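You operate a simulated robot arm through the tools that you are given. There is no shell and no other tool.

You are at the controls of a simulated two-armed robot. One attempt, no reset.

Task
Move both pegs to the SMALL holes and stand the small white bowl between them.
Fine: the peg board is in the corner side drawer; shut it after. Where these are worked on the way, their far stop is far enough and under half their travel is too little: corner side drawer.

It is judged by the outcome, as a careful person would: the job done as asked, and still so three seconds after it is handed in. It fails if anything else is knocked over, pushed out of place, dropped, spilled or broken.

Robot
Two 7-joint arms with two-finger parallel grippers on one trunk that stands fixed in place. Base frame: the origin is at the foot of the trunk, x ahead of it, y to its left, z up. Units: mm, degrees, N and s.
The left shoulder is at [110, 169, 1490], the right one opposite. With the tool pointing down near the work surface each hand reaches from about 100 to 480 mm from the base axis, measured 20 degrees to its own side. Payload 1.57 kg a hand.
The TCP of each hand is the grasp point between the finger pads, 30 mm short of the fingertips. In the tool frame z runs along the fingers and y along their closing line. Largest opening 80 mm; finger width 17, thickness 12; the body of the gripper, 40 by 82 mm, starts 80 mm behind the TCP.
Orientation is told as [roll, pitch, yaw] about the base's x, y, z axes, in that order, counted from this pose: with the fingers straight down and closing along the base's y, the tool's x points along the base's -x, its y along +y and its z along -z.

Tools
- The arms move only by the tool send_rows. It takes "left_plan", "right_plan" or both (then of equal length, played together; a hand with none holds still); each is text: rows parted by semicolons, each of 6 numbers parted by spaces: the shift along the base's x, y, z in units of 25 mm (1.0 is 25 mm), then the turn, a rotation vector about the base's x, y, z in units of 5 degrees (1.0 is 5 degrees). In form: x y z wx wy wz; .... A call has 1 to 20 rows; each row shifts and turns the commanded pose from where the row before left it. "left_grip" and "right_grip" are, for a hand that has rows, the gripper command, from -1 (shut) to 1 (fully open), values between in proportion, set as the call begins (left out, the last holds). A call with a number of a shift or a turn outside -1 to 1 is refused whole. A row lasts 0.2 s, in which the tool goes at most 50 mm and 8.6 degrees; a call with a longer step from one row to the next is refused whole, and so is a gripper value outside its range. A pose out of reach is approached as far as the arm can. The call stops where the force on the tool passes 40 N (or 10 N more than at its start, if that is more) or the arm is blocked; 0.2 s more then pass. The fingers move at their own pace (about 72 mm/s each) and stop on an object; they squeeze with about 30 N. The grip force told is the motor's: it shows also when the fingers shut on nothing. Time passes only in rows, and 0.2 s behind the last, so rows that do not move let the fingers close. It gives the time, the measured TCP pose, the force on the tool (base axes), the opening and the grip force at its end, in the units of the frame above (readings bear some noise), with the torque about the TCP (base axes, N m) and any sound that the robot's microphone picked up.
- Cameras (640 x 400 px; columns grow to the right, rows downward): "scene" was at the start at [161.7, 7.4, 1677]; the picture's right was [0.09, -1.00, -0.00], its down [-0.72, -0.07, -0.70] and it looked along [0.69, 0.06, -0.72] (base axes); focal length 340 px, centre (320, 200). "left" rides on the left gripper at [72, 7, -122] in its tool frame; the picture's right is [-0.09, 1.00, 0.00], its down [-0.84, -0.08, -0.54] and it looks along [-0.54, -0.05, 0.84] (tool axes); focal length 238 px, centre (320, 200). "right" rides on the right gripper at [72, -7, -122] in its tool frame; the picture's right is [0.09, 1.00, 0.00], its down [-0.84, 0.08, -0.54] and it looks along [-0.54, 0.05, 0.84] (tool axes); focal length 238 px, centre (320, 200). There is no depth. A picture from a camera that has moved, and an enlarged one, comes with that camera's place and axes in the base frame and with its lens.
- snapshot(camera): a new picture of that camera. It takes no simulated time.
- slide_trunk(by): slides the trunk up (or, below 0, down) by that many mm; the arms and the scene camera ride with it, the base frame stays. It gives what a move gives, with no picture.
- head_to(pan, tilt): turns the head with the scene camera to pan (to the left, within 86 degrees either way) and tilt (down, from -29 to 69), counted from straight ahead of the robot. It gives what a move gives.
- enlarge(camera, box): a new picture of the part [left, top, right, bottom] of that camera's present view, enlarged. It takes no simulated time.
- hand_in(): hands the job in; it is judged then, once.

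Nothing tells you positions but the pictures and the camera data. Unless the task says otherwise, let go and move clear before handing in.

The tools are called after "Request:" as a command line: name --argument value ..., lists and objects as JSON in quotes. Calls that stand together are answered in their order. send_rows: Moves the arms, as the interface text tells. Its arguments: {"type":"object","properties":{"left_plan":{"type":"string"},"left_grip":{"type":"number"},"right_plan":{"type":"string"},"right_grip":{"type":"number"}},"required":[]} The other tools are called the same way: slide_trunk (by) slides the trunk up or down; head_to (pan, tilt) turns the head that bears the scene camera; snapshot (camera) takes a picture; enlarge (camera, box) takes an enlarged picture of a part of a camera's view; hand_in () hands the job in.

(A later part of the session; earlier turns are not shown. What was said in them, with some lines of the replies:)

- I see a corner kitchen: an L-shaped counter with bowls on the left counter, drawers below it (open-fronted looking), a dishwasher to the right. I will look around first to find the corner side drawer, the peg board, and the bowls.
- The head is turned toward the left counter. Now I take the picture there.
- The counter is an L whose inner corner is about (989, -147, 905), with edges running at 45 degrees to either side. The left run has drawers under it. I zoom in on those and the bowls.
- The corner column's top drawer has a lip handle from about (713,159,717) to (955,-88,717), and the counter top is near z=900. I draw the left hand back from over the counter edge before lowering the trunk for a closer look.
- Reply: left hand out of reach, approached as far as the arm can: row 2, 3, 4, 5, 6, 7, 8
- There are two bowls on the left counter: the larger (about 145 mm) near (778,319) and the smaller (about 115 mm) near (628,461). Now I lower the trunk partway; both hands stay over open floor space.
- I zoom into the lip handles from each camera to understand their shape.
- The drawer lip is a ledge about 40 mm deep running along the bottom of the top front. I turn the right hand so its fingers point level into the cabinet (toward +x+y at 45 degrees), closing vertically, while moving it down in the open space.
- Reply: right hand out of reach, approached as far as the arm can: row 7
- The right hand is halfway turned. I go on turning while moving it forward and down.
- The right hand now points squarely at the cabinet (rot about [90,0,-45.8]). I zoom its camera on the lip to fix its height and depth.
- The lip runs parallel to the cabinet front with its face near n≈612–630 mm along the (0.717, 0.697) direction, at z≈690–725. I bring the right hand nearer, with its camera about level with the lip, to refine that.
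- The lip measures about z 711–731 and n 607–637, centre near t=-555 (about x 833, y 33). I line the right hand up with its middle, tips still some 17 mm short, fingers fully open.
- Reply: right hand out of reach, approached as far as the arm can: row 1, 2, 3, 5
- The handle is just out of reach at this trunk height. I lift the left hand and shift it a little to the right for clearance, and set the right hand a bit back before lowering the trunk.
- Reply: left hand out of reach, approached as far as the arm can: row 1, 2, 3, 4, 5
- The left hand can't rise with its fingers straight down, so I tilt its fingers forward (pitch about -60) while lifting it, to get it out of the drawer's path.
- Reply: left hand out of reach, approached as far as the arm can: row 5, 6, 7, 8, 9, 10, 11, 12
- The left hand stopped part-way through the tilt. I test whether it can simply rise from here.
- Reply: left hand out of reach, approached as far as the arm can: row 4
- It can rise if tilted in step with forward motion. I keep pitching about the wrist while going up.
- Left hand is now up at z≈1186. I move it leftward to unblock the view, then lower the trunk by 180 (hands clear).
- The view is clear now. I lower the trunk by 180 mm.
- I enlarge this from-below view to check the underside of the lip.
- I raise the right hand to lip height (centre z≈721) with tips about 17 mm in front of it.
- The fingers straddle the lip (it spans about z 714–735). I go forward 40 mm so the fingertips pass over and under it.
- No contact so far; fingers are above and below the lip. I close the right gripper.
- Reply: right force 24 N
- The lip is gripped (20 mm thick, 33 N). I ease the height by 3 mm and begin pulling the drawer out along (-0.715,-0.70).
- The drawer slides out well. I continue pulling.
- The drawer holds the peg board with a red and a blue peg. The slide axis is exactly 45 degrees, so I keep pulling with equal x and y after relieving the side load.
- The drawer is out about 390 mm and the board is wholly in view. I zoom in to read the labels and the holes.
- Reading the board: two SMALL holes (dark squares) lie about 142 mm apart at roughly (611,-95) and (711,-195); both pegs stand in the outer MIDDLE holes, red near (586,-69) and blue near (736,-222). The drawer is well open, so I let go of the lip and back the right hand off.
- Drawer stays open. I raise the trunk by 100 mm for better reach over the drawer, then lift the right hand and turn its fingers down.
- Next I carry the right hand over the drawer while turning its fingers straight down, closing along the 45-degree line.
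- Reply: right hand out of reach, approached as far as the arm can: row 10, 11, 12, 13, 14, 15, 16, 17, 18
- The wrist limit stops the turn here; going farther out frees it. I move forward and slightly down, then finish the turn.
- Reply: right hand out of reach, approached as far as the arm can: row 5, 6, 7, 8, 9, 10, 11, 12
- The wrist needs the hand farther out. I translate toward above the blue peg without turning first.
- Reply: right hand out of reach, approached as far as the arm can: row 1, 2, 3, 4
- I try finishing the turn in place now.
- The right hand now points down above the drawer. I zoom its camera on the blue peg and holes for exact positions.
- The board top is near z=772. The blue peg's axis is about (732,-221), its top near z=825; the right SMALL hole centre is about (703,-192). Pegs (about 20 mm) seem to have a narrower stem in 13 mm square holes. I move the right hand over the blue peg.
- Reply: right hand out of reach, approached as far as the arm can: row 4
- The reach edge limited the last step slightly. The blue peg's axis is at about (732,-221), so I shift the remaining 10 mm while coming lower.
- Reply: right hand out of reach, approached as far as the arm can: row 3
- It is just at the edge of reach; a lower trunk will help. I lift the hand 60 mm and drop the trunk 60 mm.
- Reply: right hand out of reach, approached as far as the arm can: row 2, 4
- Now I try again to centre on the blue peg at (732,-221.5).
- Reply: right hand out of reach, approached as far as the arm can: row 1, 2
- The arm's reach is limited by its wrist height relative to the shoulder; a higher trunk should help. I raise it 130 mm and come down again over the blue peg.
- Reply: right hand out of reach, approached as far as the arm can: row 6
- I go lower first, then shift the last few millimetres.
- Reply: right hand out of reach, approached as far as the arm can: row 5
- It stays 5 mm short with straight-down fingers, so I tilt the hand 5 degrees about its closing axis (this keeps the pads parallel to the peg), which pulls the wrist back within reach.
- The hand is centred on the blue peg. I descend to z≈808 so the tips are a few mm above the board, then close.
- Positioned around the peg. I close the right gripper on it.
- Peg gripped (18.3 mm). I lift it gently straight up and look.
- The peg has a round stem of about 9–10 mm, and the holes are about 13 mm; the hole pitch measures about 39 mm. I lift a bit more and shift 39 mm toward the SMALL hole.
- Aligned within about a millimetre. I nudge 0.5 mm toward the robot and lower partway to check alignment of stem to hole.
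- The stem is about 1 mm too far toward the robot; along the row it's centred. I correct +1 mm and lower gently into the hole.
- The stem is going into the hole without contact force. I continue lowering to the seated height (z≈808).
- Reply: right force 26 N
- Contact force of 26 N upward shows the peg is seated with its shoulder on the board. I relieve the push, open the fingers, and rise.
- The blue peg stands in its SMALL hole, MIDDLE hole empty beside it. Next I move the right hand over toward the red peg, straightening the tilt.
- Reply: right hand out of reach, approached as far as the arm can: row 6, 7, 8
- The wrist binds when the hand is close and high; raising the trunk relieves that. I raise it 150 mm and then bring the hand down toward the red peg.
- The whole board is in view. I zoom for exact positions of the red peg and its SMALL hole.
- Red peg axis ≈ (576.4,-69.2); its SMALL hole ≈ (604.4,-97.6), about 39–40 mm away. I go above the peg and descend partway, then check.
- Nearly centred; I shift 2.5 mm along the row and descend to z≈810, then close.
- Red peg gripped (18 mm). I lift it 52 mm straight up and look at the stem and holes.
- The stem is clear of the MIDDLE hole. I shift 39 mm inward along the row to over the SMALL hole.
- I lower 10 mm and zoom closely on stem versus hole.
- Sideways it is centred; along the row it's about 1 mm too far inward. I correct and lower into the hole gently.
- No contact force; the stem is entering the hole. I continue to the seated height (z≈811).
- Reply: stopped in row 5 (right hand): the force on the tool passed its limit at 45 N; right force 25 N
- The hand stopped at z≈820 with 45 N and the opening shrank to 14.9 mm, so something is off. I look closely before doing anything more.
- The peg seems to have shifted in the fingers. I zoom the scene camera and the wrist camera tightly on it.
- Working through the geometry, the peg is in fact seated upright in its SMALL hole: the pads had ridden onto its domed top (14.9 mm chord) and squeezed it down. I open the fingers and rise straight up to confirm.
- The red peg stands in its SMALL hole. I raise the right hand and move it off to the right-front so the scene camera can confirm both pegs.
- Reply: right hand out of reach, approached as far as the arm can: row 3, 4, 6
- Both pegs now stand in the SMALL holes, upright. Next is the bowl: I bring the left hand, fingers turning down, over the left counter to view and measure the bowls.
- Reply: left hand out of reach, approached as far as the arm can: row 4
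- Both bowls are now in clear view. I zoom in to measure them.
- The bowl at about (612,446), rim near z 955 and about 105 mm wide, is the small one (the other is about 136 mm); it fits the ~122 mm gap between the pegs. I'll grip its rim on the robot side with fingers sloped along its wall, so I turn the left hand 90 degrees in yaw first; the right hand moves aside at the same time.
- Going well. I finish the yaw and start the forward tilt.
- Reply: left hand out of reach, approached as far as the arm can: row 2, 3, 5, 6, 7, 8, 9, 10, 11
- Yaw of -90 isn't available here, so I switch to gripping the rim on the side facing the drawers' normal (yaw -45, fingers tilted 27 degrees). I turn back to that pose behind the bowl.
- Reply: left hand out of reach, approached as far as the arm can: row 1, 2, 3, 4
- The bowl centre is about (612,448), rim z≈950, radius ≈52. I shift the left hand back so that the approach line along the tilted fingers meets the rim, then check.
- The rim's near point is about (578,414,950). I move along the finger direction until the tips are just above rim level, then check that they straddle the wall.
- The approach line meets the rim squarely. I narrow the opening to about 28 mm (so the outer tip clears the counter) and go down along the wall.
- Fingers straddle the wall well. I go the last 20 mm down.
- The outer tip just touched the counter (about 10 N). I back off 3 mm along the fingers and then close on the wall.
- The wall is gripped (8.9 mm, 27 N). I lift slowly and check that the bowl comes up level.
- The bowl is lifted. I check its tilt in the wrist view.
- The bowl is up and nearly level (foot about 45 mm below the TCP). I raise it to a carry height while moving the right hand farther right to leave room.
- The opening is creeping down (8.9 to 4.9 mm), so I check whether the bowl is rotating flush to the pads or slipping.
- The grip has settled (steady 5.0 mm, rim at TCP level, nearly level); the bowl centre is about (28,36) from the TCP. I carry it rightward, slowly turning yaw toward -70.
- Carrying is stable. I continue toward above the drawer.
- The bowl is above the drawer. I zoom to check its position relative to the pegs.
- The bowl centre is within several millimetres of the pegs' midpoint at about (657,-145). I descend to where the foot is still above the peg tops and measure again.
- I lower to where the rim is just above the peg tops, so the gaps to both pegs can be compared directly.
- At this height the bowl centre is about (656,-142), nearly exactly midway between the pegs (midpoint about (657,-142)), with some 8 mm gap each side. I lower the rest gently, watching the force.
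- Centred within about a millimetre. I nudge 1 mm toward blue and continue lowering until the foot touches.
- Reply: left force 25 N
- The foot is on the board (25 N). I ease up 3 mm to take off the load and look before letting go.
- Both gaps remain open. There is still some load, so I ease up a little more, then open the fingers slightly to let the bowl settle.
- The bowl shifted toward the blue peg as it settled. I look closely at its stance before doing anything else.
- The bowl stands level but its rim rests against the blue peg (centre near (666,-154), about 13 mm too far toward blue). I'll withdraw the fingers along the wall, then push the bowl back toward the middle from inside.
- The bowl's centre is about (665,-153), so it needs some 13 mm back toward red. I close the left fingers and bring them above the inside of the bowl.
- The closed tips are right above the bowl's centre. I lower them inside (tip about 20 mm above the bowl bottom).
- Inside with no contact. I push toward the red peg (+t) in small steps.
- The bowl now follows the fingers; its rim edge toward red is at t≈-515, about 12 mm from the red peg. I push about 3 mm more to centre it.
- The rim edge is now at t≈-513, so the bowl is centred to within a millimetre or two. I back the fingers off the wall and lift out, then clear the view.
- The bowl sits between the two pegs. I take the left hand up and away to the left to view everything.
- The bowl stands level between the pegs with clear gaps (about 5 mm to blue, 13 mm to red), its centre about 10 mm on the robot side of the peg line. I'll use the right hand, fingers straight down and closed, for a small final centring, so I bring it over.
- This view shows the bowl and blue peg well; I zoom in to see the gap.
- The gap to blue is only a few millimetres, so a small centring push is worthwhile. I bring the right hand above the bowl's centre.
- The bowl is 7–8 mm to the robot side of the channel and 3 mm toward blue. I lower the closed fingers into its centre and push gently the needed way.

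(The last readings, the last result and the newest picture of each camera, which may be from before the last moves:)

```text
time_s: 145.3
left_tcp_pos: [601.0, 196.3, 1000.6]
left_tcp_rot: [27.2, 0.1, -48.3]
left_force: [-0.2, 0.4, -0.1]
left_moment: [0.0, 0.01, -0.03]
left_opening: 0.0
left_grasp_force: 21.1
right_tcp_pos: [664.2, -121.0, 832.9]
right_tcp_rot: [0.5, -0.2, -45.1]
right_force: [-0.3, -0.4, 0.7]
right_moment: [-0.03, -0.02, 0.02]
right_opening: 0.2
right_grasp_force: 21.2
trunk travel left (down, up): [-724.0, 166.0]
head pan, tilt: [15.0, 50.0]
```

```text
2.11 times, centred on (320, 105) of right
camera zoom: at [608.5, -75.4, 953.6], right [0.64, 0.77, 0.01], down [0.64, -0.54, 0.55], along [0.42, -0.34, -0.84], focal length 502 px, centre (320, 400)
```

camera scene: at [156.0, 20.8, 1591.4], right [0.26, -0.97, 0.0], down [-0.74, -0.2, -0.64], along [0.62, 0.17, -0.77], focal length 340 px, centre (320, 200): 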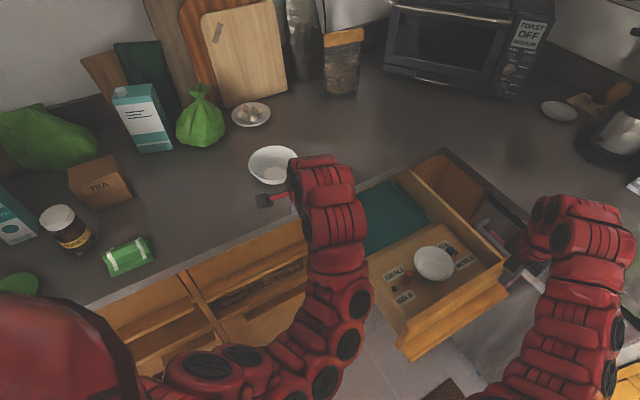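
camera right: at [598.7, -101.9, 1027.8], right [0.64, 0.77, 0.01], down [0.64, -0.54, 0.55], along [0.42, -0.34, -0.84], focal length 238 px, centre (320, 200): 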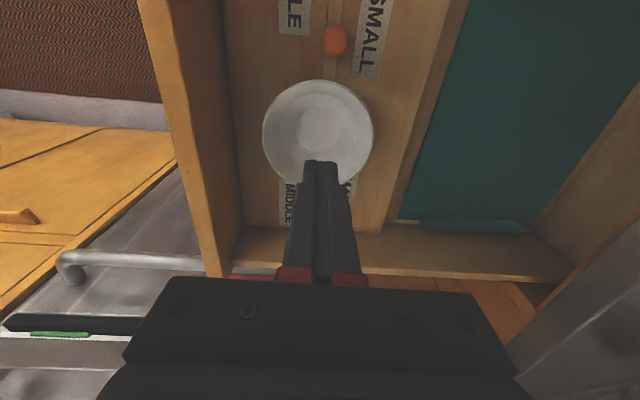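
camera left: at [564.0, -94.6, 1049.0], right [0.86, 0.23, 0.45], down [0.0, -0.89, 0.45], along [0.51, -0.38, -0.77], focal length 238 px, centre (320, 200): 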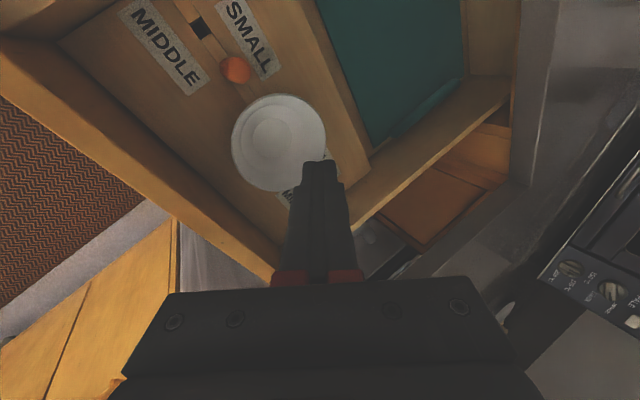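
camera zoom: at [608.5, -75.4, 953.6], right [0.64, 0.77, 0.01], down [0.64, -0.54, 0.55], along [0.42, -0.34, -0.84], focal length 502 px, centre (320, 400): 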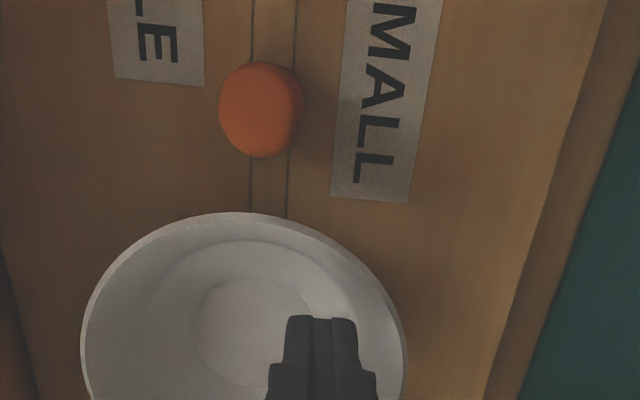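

The bowl is now centred on the channel and within a couple of millimetres midway. I back off and lift out.

Request:
send_rows --right_plan "-0.1 -0.28 0 0 0 0; -0.1 -0.28 0 0 0 0; 0 0 0.4 0 0 0; 0 0 0.6 0 0 0; 0 0 0.7 0 0 0; 0 0 0.7 0 0 0; 0 0 0.6 0 0 0" --right_grip -1

Request:
snapshot --camera "right"

Request:
enlarge --camera "right" --box '[240, 10, 400, 200]'

```text
time_s: 146.9
left_tcp_pos: [601.8, 196.1, 998.9]
left_tcp_rot: [27.2, 0.1, -48.3]
left_force: [-0.2, -0.2, 0.8]
left_moment: [0.0, -0.03, 0.03]
left_opening: 0.0
left_grasp_force: 21.7
right_tcp_pos: [659.0, -135.7, 908.3]
right_tcp_rot: [0.6, -0.3, -45.1]
right_force: [-0.1, 0.5, 0.2]
right_moment: [-0.01, -0.01, -0.02]
right_opening: 0.4
right_grasp_force: 21.1
trunk travel left (down, up): [-724.0, 166.0]
head pan, tilt: [15.0, 50.0]
```

```text
taken
camera right: at [602.6, -89.9, 1029.8], right [0.64, 0.77, 0.01], down [0.64, -0.54, 0.55], along [0.42, -0.34, -0.84], focal length 238 px, centre (320, 200)
```

right: 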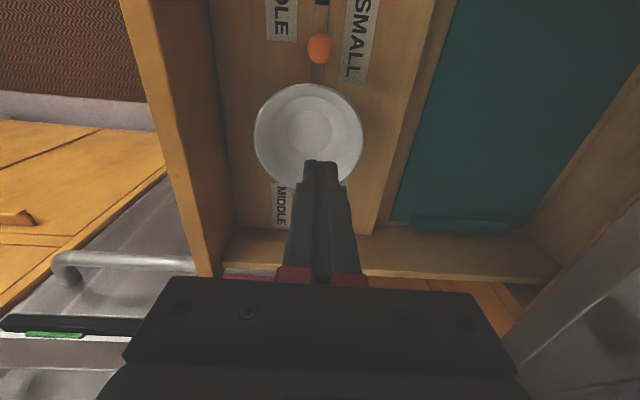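

```text
2.11 times, centred on (320, 105) of right
camera zoom: at [602.6, -89.9, 1029.8], right [0.64, 0.77, 0.01], down [0.64, -0.54, 0.55], along [0.42, -0.34, -0.84], focal length 502 px, centre (320, 400)
```

zoom: 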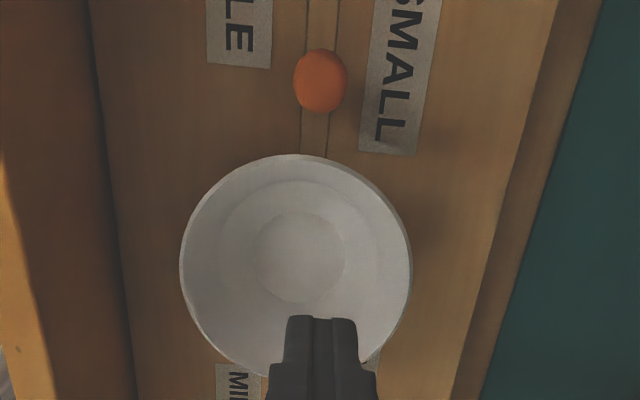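

All set in the drawer. Now to shut it: first I take the right hand out over the drawer front to the open space, keeping above the panel.

Request:
send_rows --right_plan "-0.5 -0.6 0 0 0 0; -0.8 -0.95 0 0 0 0; -0.8 -0.95 0 0 0 0; -0.8 -0.95 0 0 0 0; -0.8 -0.95 0 0 0 0; -0.8 -0.95 0 0 0 0; -0.8 -0.95 0 0 0 0; -0.8 -0.95 0 0 0 0; -0.5 -0.6 0 0 0 0"

Request:
snapshot --camera "scene"

Request:
enlarge --camera "scene" --box '[370, 200, 510, 320]'

```text
time_s: 148.9
left_tcp_pos: [601.6, 196.6, 999.0]
left_tcp_rot: [27.2, 0.1, -48.2]
left_force: [-0.1, 0.3, -0.4]
left_moment: [0.0, 0.03, 0.04]
left_opening: 0.0
left_grasp_force: 21.7
right_tcp_pos: [493.2, -332.3, 907.8]
right_tcp_rot: [0.4, -0.2, -45.1]
right_force: [0.0, 0.6, 0.2]
right_moment: [-0.02, 0.0, 0.0]
right_opening: 0.0
right_grasp_force: 21.3
trunk travel left (down, up): [-724.0, 166.0]
head pan, tilt: [15.0, 50.0]
```

```text
taken
camera scene: at [155.5, 19.9, 1591.5], right [0.26, -0.97, 0.0], down [-0.74, -0.2, -0.64], along [0.62, 0.17, -0.77], focal length 340 px, centre (320, 200)
```

scene: 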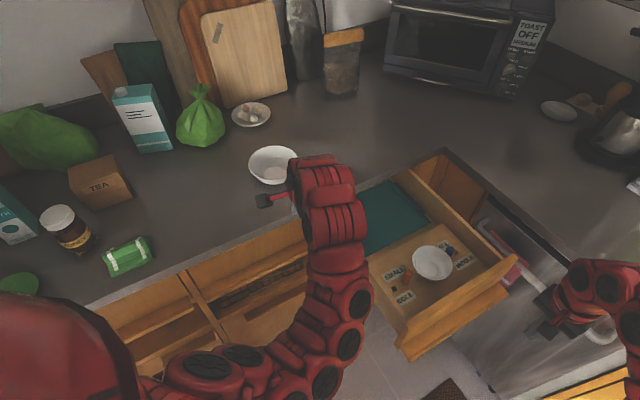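

```text
3.33 times, centred on (440, 260) of scene
camera zoom: at [155.5, 19.9, 1591.5], right [0.26, -0.97, 0.0], down [-0.74, -0.2, -0.64], along [0.62, 0.17, -0.77], focal length 1134 px, centre (-80, 0)
```

zoom: 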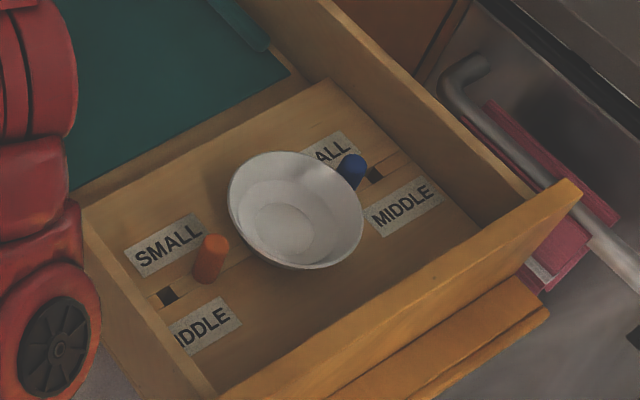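

The bowl sits nicely between the pegs. Now I raise the left hand and turn its fingers forward so it stays high when the trunk goes down.

Request:
send_rows --left_plan "0.2 0 0.9 0 0 0; 0.2 0 0.9 0 0 0; 0.4 0.1 0.7 -0.67 -0.629 0.415; 0.4 0.15 0.7 -0.67 -0.629 0.415; 0.4 0.15 0.7 -0.67 -0.629 0.415; 0.4 0.15 0.8 -0.67 -0.629 0.415; 0.4 0.15 0.8 -0.67 -0.629 0.415; 0.4 0.15 0.8 -0.67 -0.629 0.415; 0.4 0.15 0.8 -0.67 -0.629 0.415; 0.4 0.15 0.8 -0.67 -0.629 0.415; 0.3 0.15 0.8 -0.67 -0.629 0.415; 0.3 0.15 0.8 -0.67 -0.629 0.415; 0.3 0.15 0.8 -0.67 -0.629 0.415; 0.3 0.15 0.8 -0.67 -0.629 0.415; 0.3 0.15 0.8 -0.67 -0.629 0.415; 0.3 0.15 0.8 -0.67 -0.629 0.415"

Request:
snapshot --camera "scene"

```text
time_s: 152.3
left_tcp_pos: [735.7, 248.0, 1315.8]
left_tcp_rot: [-0.1, -60.0, 0.1]
left_force: [0.3, 0.1, 0.2]
left_moment: [-0.01, 0.03, 0.04]
left_opening: 0.2
left_grasp_force: 20.9
right_tcp_pos: [494.1, -331.8, 907.9]
right_tcp_rot: [0.5, -0.2, -45.2]
right_force: [0.2, -0.6, 0.4]
right_moment: [-0.03, 0.01, -0.02]
right_opening: 0.1
right_grasp_force: 21.4
trunk travel left (down, up): [-724.0, 166.0]
head pan, tilt: [15.0, 50.0]
```

```text
taken
camera scene: at [155.8, 20.3, 1591.4], right [0.26, -0.97, 0.0], down [-0.74, -0.2, -0.64], along [0.62, 0.17, -0.77], focal length 340 px, centre (320, 200)
```

scene: 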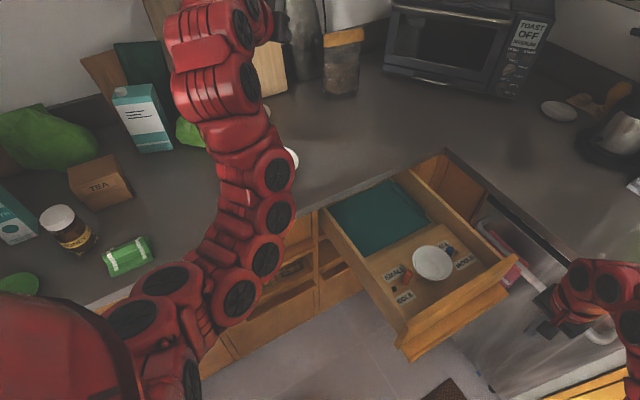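

Left hand is parked high. I lower the trunk by 250 mm for the push; the right hand hangs in open space in front of the drawer.

Request:
slide_trunk --by -250

Request:
snapshot --camera "scene"

```text
time_s: 154.8
left_tcp_pos: [735.1, 248.6, 1065.2]
left_tcp_rot: [0.2, -60.0, -0.1]
left_force: [0.1, 0.1, -0.2]
left_moment: [0.03, 0.01, 0.0]
left_opening: 0.0
left_grasp_force: 21.2
right_tcp_pos: [495.5, -332.2, 658.1]
right_tcp_rot: [0.5, -0.2, -45.2]
right_force: [-0.4, 0.3, 0.2]
right_moment: [0.0, 0.03, 0.01]
right_opening: 0.1
right_grasp_force: 21.6
trunk travel left (down, up): [-474.0, 416.0]
head pan, tilt: [15.0, 50.0]
```

```text
taken
camera scene: at [155.6, 20.0, 1341.5], right [0.26, -0.97, 0.0], down [-0.74, -0.2, -0.64], along [0.62, 0.17, -0.77], focal length 340 px, centre (320, 200)
```

scene: 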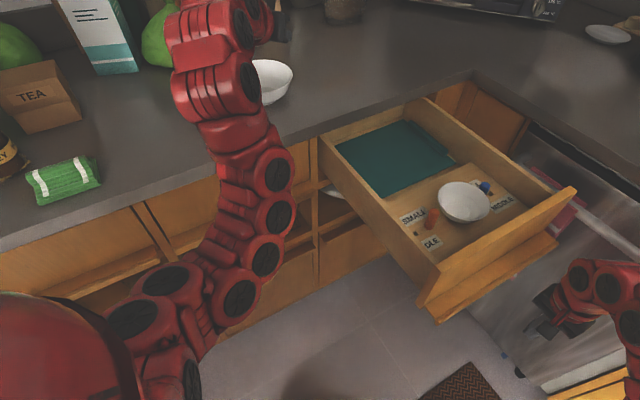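

Now I turn the right hand's fingers level toward the drawer front while rising to panel height (z≈785).

Request:
send_rows --right_plan "0 0.1 0.28 0.707 -0.707 0; 0 0.1 0.28 0.707 -0.707 0; 0 0.1 0.28 0.707 -0.707 0; 0 0.1 0.28 0.707 -0.707 0; 0 0.1 0.28 0.707 -0.707 0; 0 0.1 0.28 0.707 -0.707 0; 0 0.1 0.28 0.707 -0.707 0; 0 0.1 0.28 0.707 -0.707 0; 0 0.1 0.28 0.707 -0.707 0; 0 0.1 0.28 0.707 -0.707 0; 0 0.1 0.28 0.707 -0.707 0; 0 0.1 0.28 0.707 -0.707 0; 0 0.1 0.28 0.707 -0.707 0; 0 0.1 0.28 0.707 -0.707 0; 0 0.1 0.28 0.707 -0.707 0; 0 0.1 0.28 0.707 -0.707 0; 0 0.1 0.28 0.707 -0.707 0; 0 0.1 0.28 0.707 -0.707 0"

Request:
snapshot --camera "scene"

Request:
snapshot --camera "right"

```text
time_s: 158.7
left_tcp_pos: [735.3, 248.8, 1066.5]
left_tcp_rot: [0.2, -60.1, -0.1]
left_force: [-0.1, -0.1, -0.5]
left_moment: [-0.01, 0.01, 0.01]
left_opening: 0.0
left_grasp_force: 21.4
right_tcp_pos: [493.0, -286.3, 785.7]
right_tcp_rot: [90.5, 0.2, -45.2]
right_force: [-0.4, -0.1, 1.1]
right_moment: [0.02, -0.02, -0.01]
right_opening: 0.0
right_grasp_force: 21.2
trunk travel left (down, up): [-474.0, 416.0]
head pan, tilt: [15.0, 50.0]
```

```text
taken
camera scene: at [155.8, 20.1, 1341.4], right [0.26, -0.97, 0.0], down [-0.74, -0.2, -0.64], along [0.62, 0.17, -0.77], focal length 340 px, centre (320, 200)
```

scene: 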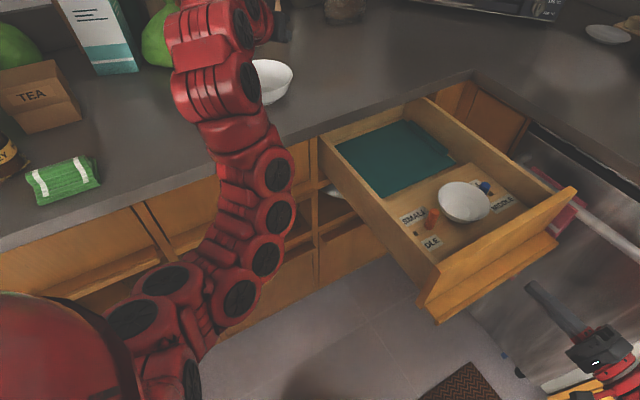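

```text
taken
camera right: at [356.8, -321.6, 776.6], right [-0.07, 0.06, 1.0], down [0.2, -0.98, 0.07], along [0.98, 0.21, 0.06], focal length 238 px, centre (320, 200)
```

right: 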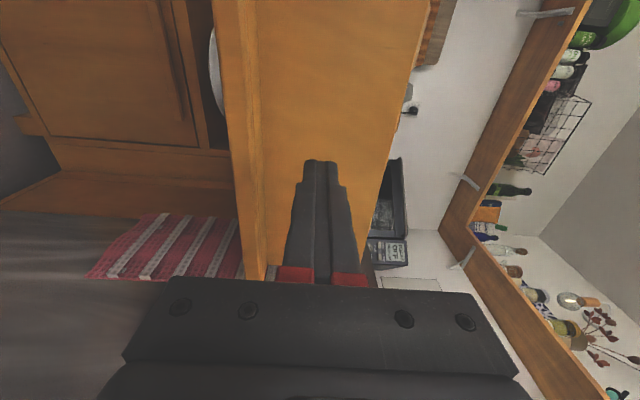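

The fingers point squarely at the panel's middle. I advance until they touch, then push slowly.

Request:
send_rows --right_plan "0.28 0.28 0 0 0 0; 0.28 0.28 0 0 0 0; 0.28 0.28 0 0 0 0; 0.28 0.28 0 0 0 0; 0.2 0.2 0 0 0 0; 0.15 0.15 0 0 0 0; 0.15 0.15 0 0 0 0; 0.15 0.15 0 0 0 0; 0.15 0.15 0 0 0 0; 0.15 0.15 0 0 0 0" --right_grip -1

Request:
snapshot --camera "scene"

```text
time_s: 160.8
left_tcp_pos: [734.9, 247.6, 1066.4]
left_tcp_rot: [0.1, -60.0, -0.1]
left_force: [0.5, 0.2, 0.1]
left_moment: [-0.02, 0.01, 0.01]
left_opening: 0.2
left_grasp_force: 21.9
right_tcp_pos: [546.8, -235.4, 783.9]
right_tcp_rot: [90.4, 0.1, -45.3]
right_force: [-2.9, -0.3, -1.2]
right_moment: [-0.02, 0.04, 0.05]
right_opening: 0.0
right_grasp_force: 21.4
trunk travel left (down, up): [-474.0, 416.0]
head pan, tilt: [15.0, 50.0]
```

```text
taken
camera scene: at [155.5, 19.8, 1341.4], right [0.26, -0.97, 0.0], down [-0.74, -0.2, -0.64], along [0.62, 0.17, -0.77], focal length 340 px, centre (320, 200)
```

scene: 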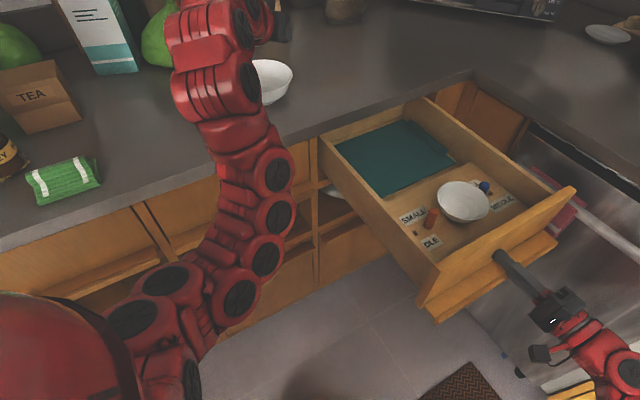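

Touching now. I push gently and watch the bowl.

Request:
send_rows --right_plan "0.08 0.08 0 0 0 0; 0.1 0.1 0 0 0 0; 0.12 0.12 0 0 0 0; 0.14 0.14 0 0 0 0; 0.16 0.16 0 0 0 0; 0.18 0.18 0 0 0 0; 0.18 0.18 0 0 0 0; 0.18 0.18 0 0 0 0; 0.16 0.16 0 0 0 0; 0.12 0.12 0 0 0 0; 0.08 0.08 0 0 0 0" --right_grip -1

Request:
snapshot --camera "scene"

Request:
enlarge --camera "scene" --box '[380, 140, 560, 280]'

```text
time_s: 163.2
left_tcp_pos: [736.3, 247.8, 1067.1]
left_tcp_rot: [0.1, -59.9, -0.1]
left_force: [0.5, -0.6, -0.7]
left_moment: [-0.01, 0.01, -0.02]
left_opening: 0.0
left_grasp_force: 21.1
right_tcp_pos: [583.9, -196.0, 783.9]
right_tcp_rot: [90.4, 0.1, -45.2]
right_force: [-1.7, -0.6, -1.6]
right_moment: [-0.07, 0.05, 0.07]
right_opening: 0.0
right_grasp_force: 21.2
trunk travel left (down, up): [-474.0, 416.0]
head pan, tilt: [15.0, 50.0]
```

```text
taken
camera scene: at [155.6, 20.0, 1341.5], right [0.26, -0.97, 0.0], down [-0.74, -0.2, -0.64], along [0.62, 0.17, -0.77], focal length 340 px, centre (320, 200)
```

scene: 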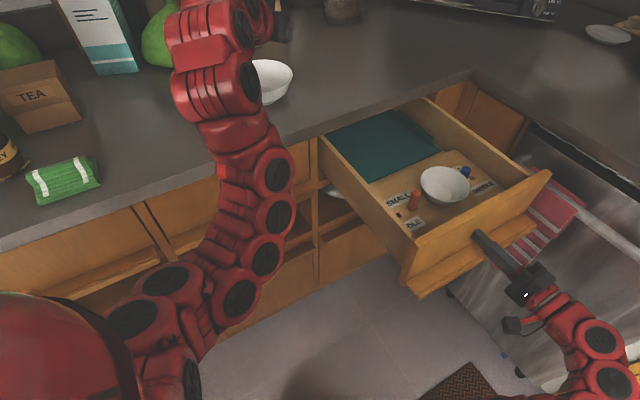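

```text
2.86 times, centred on (470, 210) of scene
camera zoom: at [155.6, 20.0, 1341.5], right [0.26, -0.97, 0.0], down [-0.74, -0.2, -0.64], along [0.62, 0.17, -0.77], focal length 972 px, centre (-109, 171)
```

zoom: 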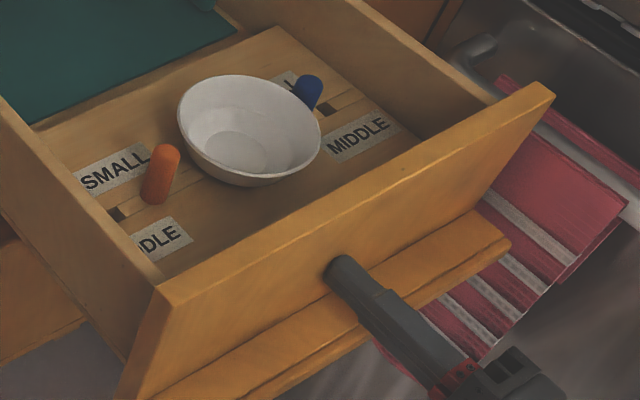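

The drawer slides and the bowl rides along undisturbed. I keep pushing at the same gentle speed.

Request:
send_rows --right_plan "0.08 0.08 0 0 0 0; 0.12 0.12 0 0 0 0; 0.16 0.16 0 0 0 0; 0.2 0.2 0 0 0 0; 0.22 0.22 0 0 0 0; 0.22 0.22 0 0 0 0; 0.22 0.22 0 0 0 0; 0.22 0.22 0 0 0 0; 0.22 0.22 0 0 0 0; 0.22 0.22 0 0 0 0; 0.22 0.22 0 0 0 0; 0.22 0.22 0 0 0 0; 0.22 0.22 0 0 0 0; 0.22 0.22 0 0 0 0; 0.22 0.22 0 0 0 0; 0.2 0.2 0 0 0 0; 0.16 0.16 0 0 0 0; 0.12 0.12 0 0 0 0; 0.08 0.08 0 0 0 0" --right_grip -1

Request:
snapshot --camera "scene"

Request:
enlarge --camera "scene" --box '[350, 80, 530, 240]'

```text
time_s: 167.2
left_tcp_pos: [736.9, 248.4, 1067.8]
left_tcp_rot: [0.1, -59.9, -0.1]
left_force: [-0.4, 0.2, 0.1]
left_moment: [0.0, -0.02, 0.03]
left_opening: 0.1
left_grasp_force: 21.5
right_tcp_pos: [671.8, -109.0, 784.7]
right_tcp_rot: [90.3, 0.2, -45.1]
right_force: [-1.5, -1.9, -1.8]
right_moment: [-0.04, 0.04, -0.03]
right_opening: 0.1
right_grasp_force: 21.2
trunk travel left (down, up): [-474.0, 416.0]
head pan, tilt: [15.0, 50.0]
```

```text
taken
camera scene: at [155.8, 19.8, 1341.4], right [0.26, -0.97, 0.0], down [-0.74, -0.2, -0.64], along [0.62, 0.17, -0.77], focal length 340 px, centre (320, 200)
```

scene: 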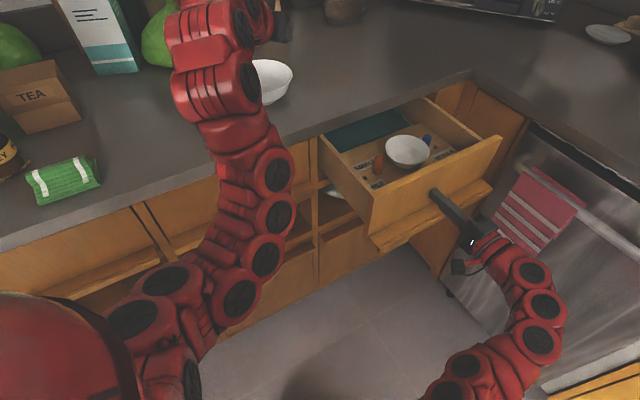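

```text
2.50 times, centred on (440, 160) of scene
camera zoom: at [155.8, 19.8, 1341.4], right [0.26, -0.97, 0.0], down [-0.74, -0.2, -0.64], along [0.62, 0.17, -0.77], focal length 850 px, centre (20, 300)
```

zoom: 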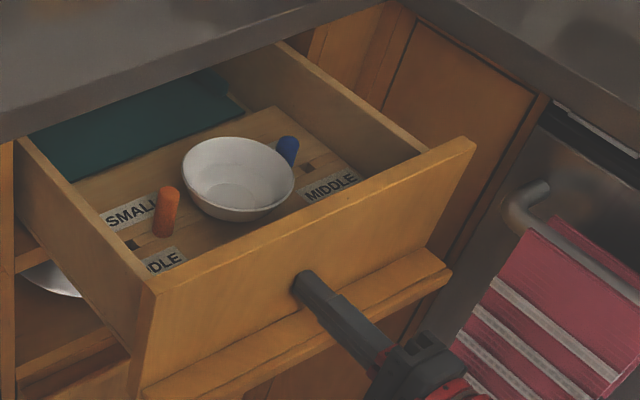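

Everything stays put, and the bowl is clearly lower than the drawer sides. I continue closing.

Request:
send_rows --right_plan "0.08 0.08 0 0 0 0; 0.12 0.12 0 0 0 0; 0.16 0.16 0 0 0 0; 0.2 0.2 0 0 0 0; 0.22 0.22 0 0 0 0; 0.22 0.22 0 0 0 0; 0.22 0.22 0 0 0 0; 0.22 0.22 0 0 0 0; 0.22 0.22 0 0 0 0; 0.22 0.22 0 0 0 0; 0.22 0.22 0 0 0 0; 0.22 0.22 0 0 0 0; 0.22 0.22 0 0 0 0; 0.22 0.22 0 0 0 0; 0.22 0.22 0 0 0 0; 0.2 0.2 0 0 0 0; 0.16 0.16 0 0 0 0; 0.12 0.12 0 0 0 0; 0.08 0.08 0 0 0 0" --right_grip -1

Request:
enlarge --camera "scene" --box '[310, 60, 510, 240]'

Request:
snapshot --camera "right"

```text
time_s: 171.2
left_tcp_pos: [735.4, 248.0, 1066.9]
left_tcp_rot: [0.2, -60.0, -0.2]
left_force: [0.3, -1.2, 0.3]
left_moment: [-0.05, 0.01, 0.02]
left_opening: 0.0
left_grasp_force: 21.6
right_tcp_pos: [759.7, -20.0, 784.9]
right_tcp_rot: [90.5, 0.1, -45.3]
right_force: [-0.9, -1.7, 1.4]
right_moment: [0.01, -0.03, 0.0]
right_opening: 0.0
right_grasp_force: 21.9
trunk travel left (down, up): [-474.0, 416.0]
head pan, tilt: [15.0, 50.0]
```

```text
2.22 times, centred on (410, 150) of scene
camera zoom: at [155.3, 19.9, 1341.6], right [0.26, -0.97, 0.0], down [-0.74, -0.2, -0.64], along [0.62, 0.17, -0.77], focal length 756 px, centre (120, 311)
```

zoom: 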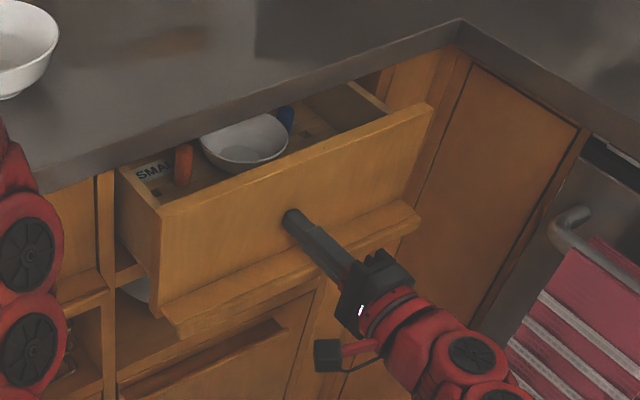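

```text
taken
camera right: at [623.2, -55.5, 776.7], right [-0.07, 0.06, 1.0], down [0.2, -0.98, 0.07], along [0.98, 0.21, 0.05], focal length 238 px, centre (320, 200)
```

right: 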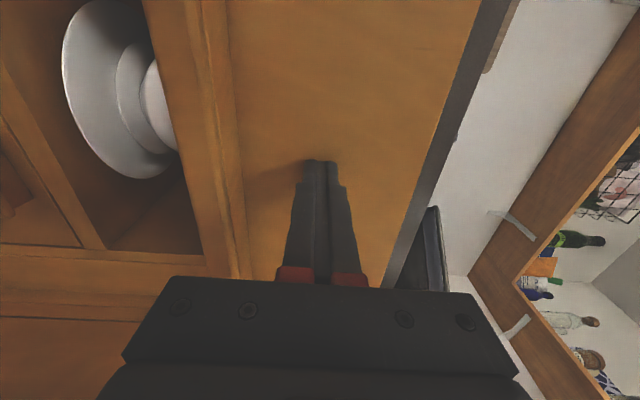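

About 86 mm remain. I continue slowly and let contact with the stop show on the force.

Request:
send_rows --right_plan "0.08 0.08 0 0 0 0; 0.12 0.12 0 0 0 0; 0.16 0.16 0 0 0 0; 0.2 0.2 0 0 0 0; 0.2 0.2 0 0 0 0; 0.2 0.2 0 0 0 0; 0.2 0.2 0 0 0 0; 0.2 0.2 0 0 0 0; 0.2 0.2 0 0 0 0; 0.2 0.2 0 0 0 0; 0.15 0.15 0 0 0 0; 0.1 0.1 0 0 0 0; 0.08 0.08 0 0 0 0" --right_grip -1

Request:
enlarge --camera "scene" --box '[310, 60, 510, 240]'

```text
time_s: 174.1
left_tcp_pos: [735.8, 246.7, 1065.6]
left_tcp_rot: [0.1, -60.0, -0.1]
left_force: [0.4, 0.2, -0.3]
left_moment: [-0.02, 0.01, 0.05]
left_opening: 0.0
left_grasp_force: 21.2
right_tcp_pos: [812.9, 31.7, 783.6]
right_tcp_rot: [90.4, 0.1, -45.3]
right_force: [-1.0, -2.6, -0.6]
right_moment: [-0.04, 0.03, 0.01]
right_opening: 0.2
right_grasp_force: 21.5
trunk travel left (down, up): [-474.0, 416.0]
head pan, tilt: [15.0, 50.0]
```

```text
2.22 times, centred on (410, 150) of scene
camera zoom: at [155.7, 19.9, 1341.5], right [0.26, -0.97, 0.0], down [-0.74, -0.2, -0.64], along [0.62, 0.17, -0.77], focal length 756 px, centre (120, 311)
```

zoom: 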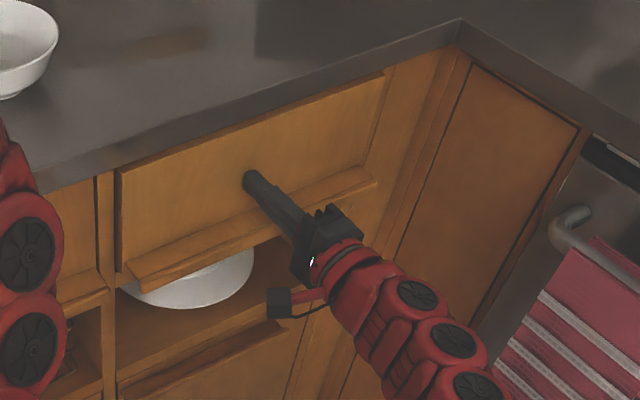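

Nearly shut; about 12 mm to go. I continue in small steps to the stop.

Request:
send_rows --right_plan "0.08 0.08 0 0 0 0; 0.1 0.1 0 0 0 0; 0.1 0.1 0 0 0 0; 0.08 0.08 0 0 0 0; 0.06 0.06 0 0 0 0; 0.05 0.05 0 0 0 0; 0.05 0.05 0 0 0 0; 0 0 0 0 0 0" --right_grip -1

Request:
enlarge --camera "scene" --box '[310, 60, 510, 240]'

```text
time_s: 175.3
left_tcp_pos: [731.6, 246.6, 1069.0]
left_tcp_rot: [0.2, -60.1, -0.2]
left_force: [0.3, 0.6, 0.3]
left_moment: [0.03, 0.02, 0.0]
left_opening: 0.0
left_grasp_force: 21.5
right_tcp_pos: [821.0, 39.4, 784.7]
right_tcp_rot: [90.4, 0.1, -45.4]
right_force: [-39.5, -23.1, 3.1]
right_moment: [0.01, 0.0, 0.71]
right_opening: 0.0
right_grasp_force: 21.5
trunk travel left (down, up): [-474.0, 416.0]
head pan, tilt: [15.0, 50.0]
stopped in row 6 (right hand): the force on the tool passed its limit at 52 N (the readings are from after the stop); the commanded pose is now the measured one
```

```text
2.22 times, centred on (410, 150) of scene
camera zoom: at [149.5, 17.2, 1342.3], right [0.26, -0.97, 0.0], down [-0.74, -0.2, -0.65], along [0.62, 0.17, -0.76], focal length 756 px, centre (120, 311)
```

zoom: 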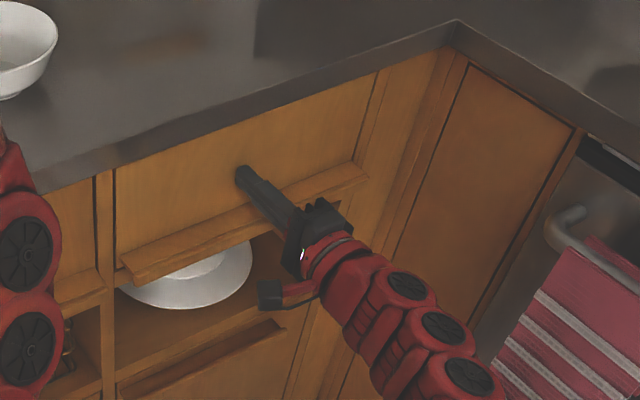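

The drawer reached its stop at the expected closed position (n≈608). I back the right hand off and inspect.

Request:
send_rows --right_plan "-0.2 -0.2 0 0 0 0; -0.4 -0.4 0 0 0 0; -0.5 -0.5 0 0 0 0; -0.5 -0.5 0 0 0 0; -0.5 -0.5 0 0 0 0; -0.5 -0.5 0 0 0 0; -0.5 -0.5 0 0 0 0; -0.5 -0.5 0 0 0 0; -0.5 -0.5 0 0 0 0"

Request:
snapshot --camera "scene"

Request:
enlarge --camera "scene" --box '[300, 60, 480, 220]'

Request:
snapshot --camera "right"

```text
time_s: 177.3
left_tcp_pos: [734.3, 247.8, 1065.7]
left_tcp_rot: [0.0, -59.9, -0.1]
left_force: [-0.6, 0.4, 0.4]
left_moment: [0.04, 0.01, -0.01]
left_opening: 0.0
left_grasp_force: 21.3
right_tcp_pos: [719.6, -61.2, 780.9]
right_tcp_rot: [90.3, 0.1, -45.2]
right_force: [0.5, 0.2, 0.1]
right_moment: [0.02, -0.02, 0.0]
right_opening: 0.0
right_grasp_force: 21.2
trunk travel left (down, up): [-474.0, 416.0]
head pan, tilt: [15.0, 50.0]
```

```text
taken
camera scene: at [155.5, 20.0, 1341.5], right [0.26, -0.97, 0.0], down [-0.74, -0.2, -0.64], along [0.62, 0.17, -0.77], focal length 340 px, centre (320, 200)
```

scene: 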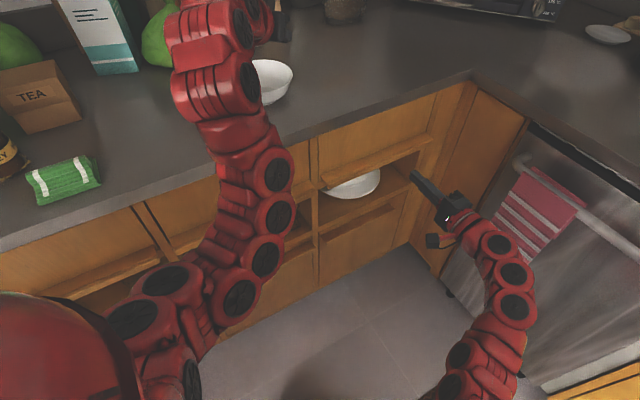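

```text
2.50 times, centred on (390, 140) of scene
camera zoom: at [155.5, 20.0, 1341.5], right [0.26, -0.97, 0.0], down [-0.74, -0.2, -0.64], along [0.62, 0.17, -0.77], focal length 850 px, centre (145, 350)
```

zoom: 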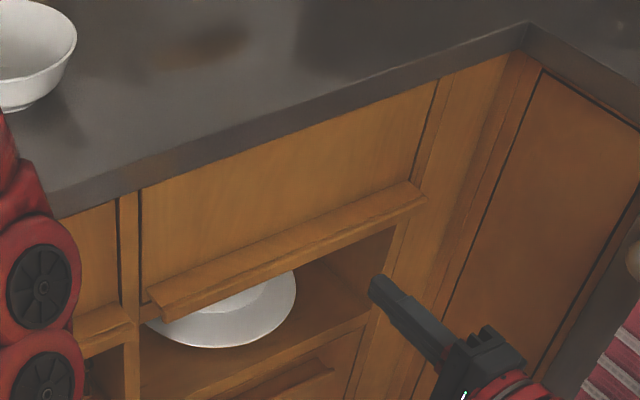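

```text
taken
camera right: at [583.2, -96.9, 773.7], right [-0.07, 0.06, 1.0], down [0.2, -0.98, 0.07], along [0.98, 0.21, 0.05], focal length 238 px, centre (320, 200)
```

right: 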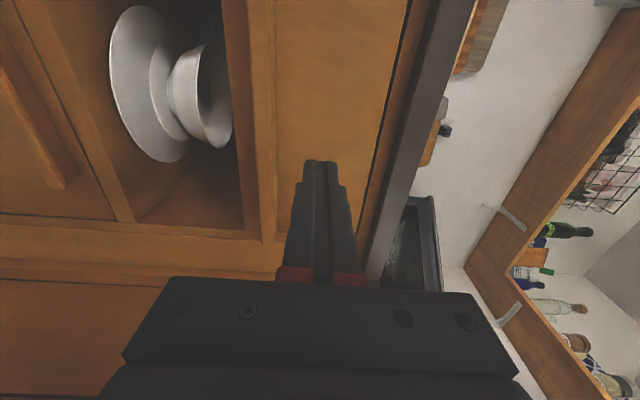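

The corner side drawer is shut flush, back where it began (lip front within about 1 mm of its starting place). When it was last in view, both pegs stood in the SMALL holes with the small bowl upright between them. Both hands are clear and nothing else has moved, so I hand in the job.

Request:
hand_in

```text
The job is handed in.
```

The job is handed in. Both pegs are in the SMALL holes, the small white bowl stands between them, and the corner side drawer is shut.

- **Pegs:** Red and blue came out of the MIDDLE holes and went into the SMALL holes. The red peg slipped slightly in the fingers while going in. Seen afterwards, both pegs were upright and seated.
- **Bowl:** I took the smaller of the two bowls on the left counter. It first settled against the blue peg, so I pushed it back twice. It ended upright and centred between the pegs to within a few millimetres, touching neither.
- **Drawer:** I opened it about 390 mm and did not pull it to its end stop. It is closed to its stop, within about 1 mm of where it started.

I did not reopen the drawer to check, so the last look at the pegs and bowl was with about 86 mm of travel left. The closing push was slow, and the force stayed low until the stop.

Nothing else was knocked over or moved that I could see, and both hands are clear.
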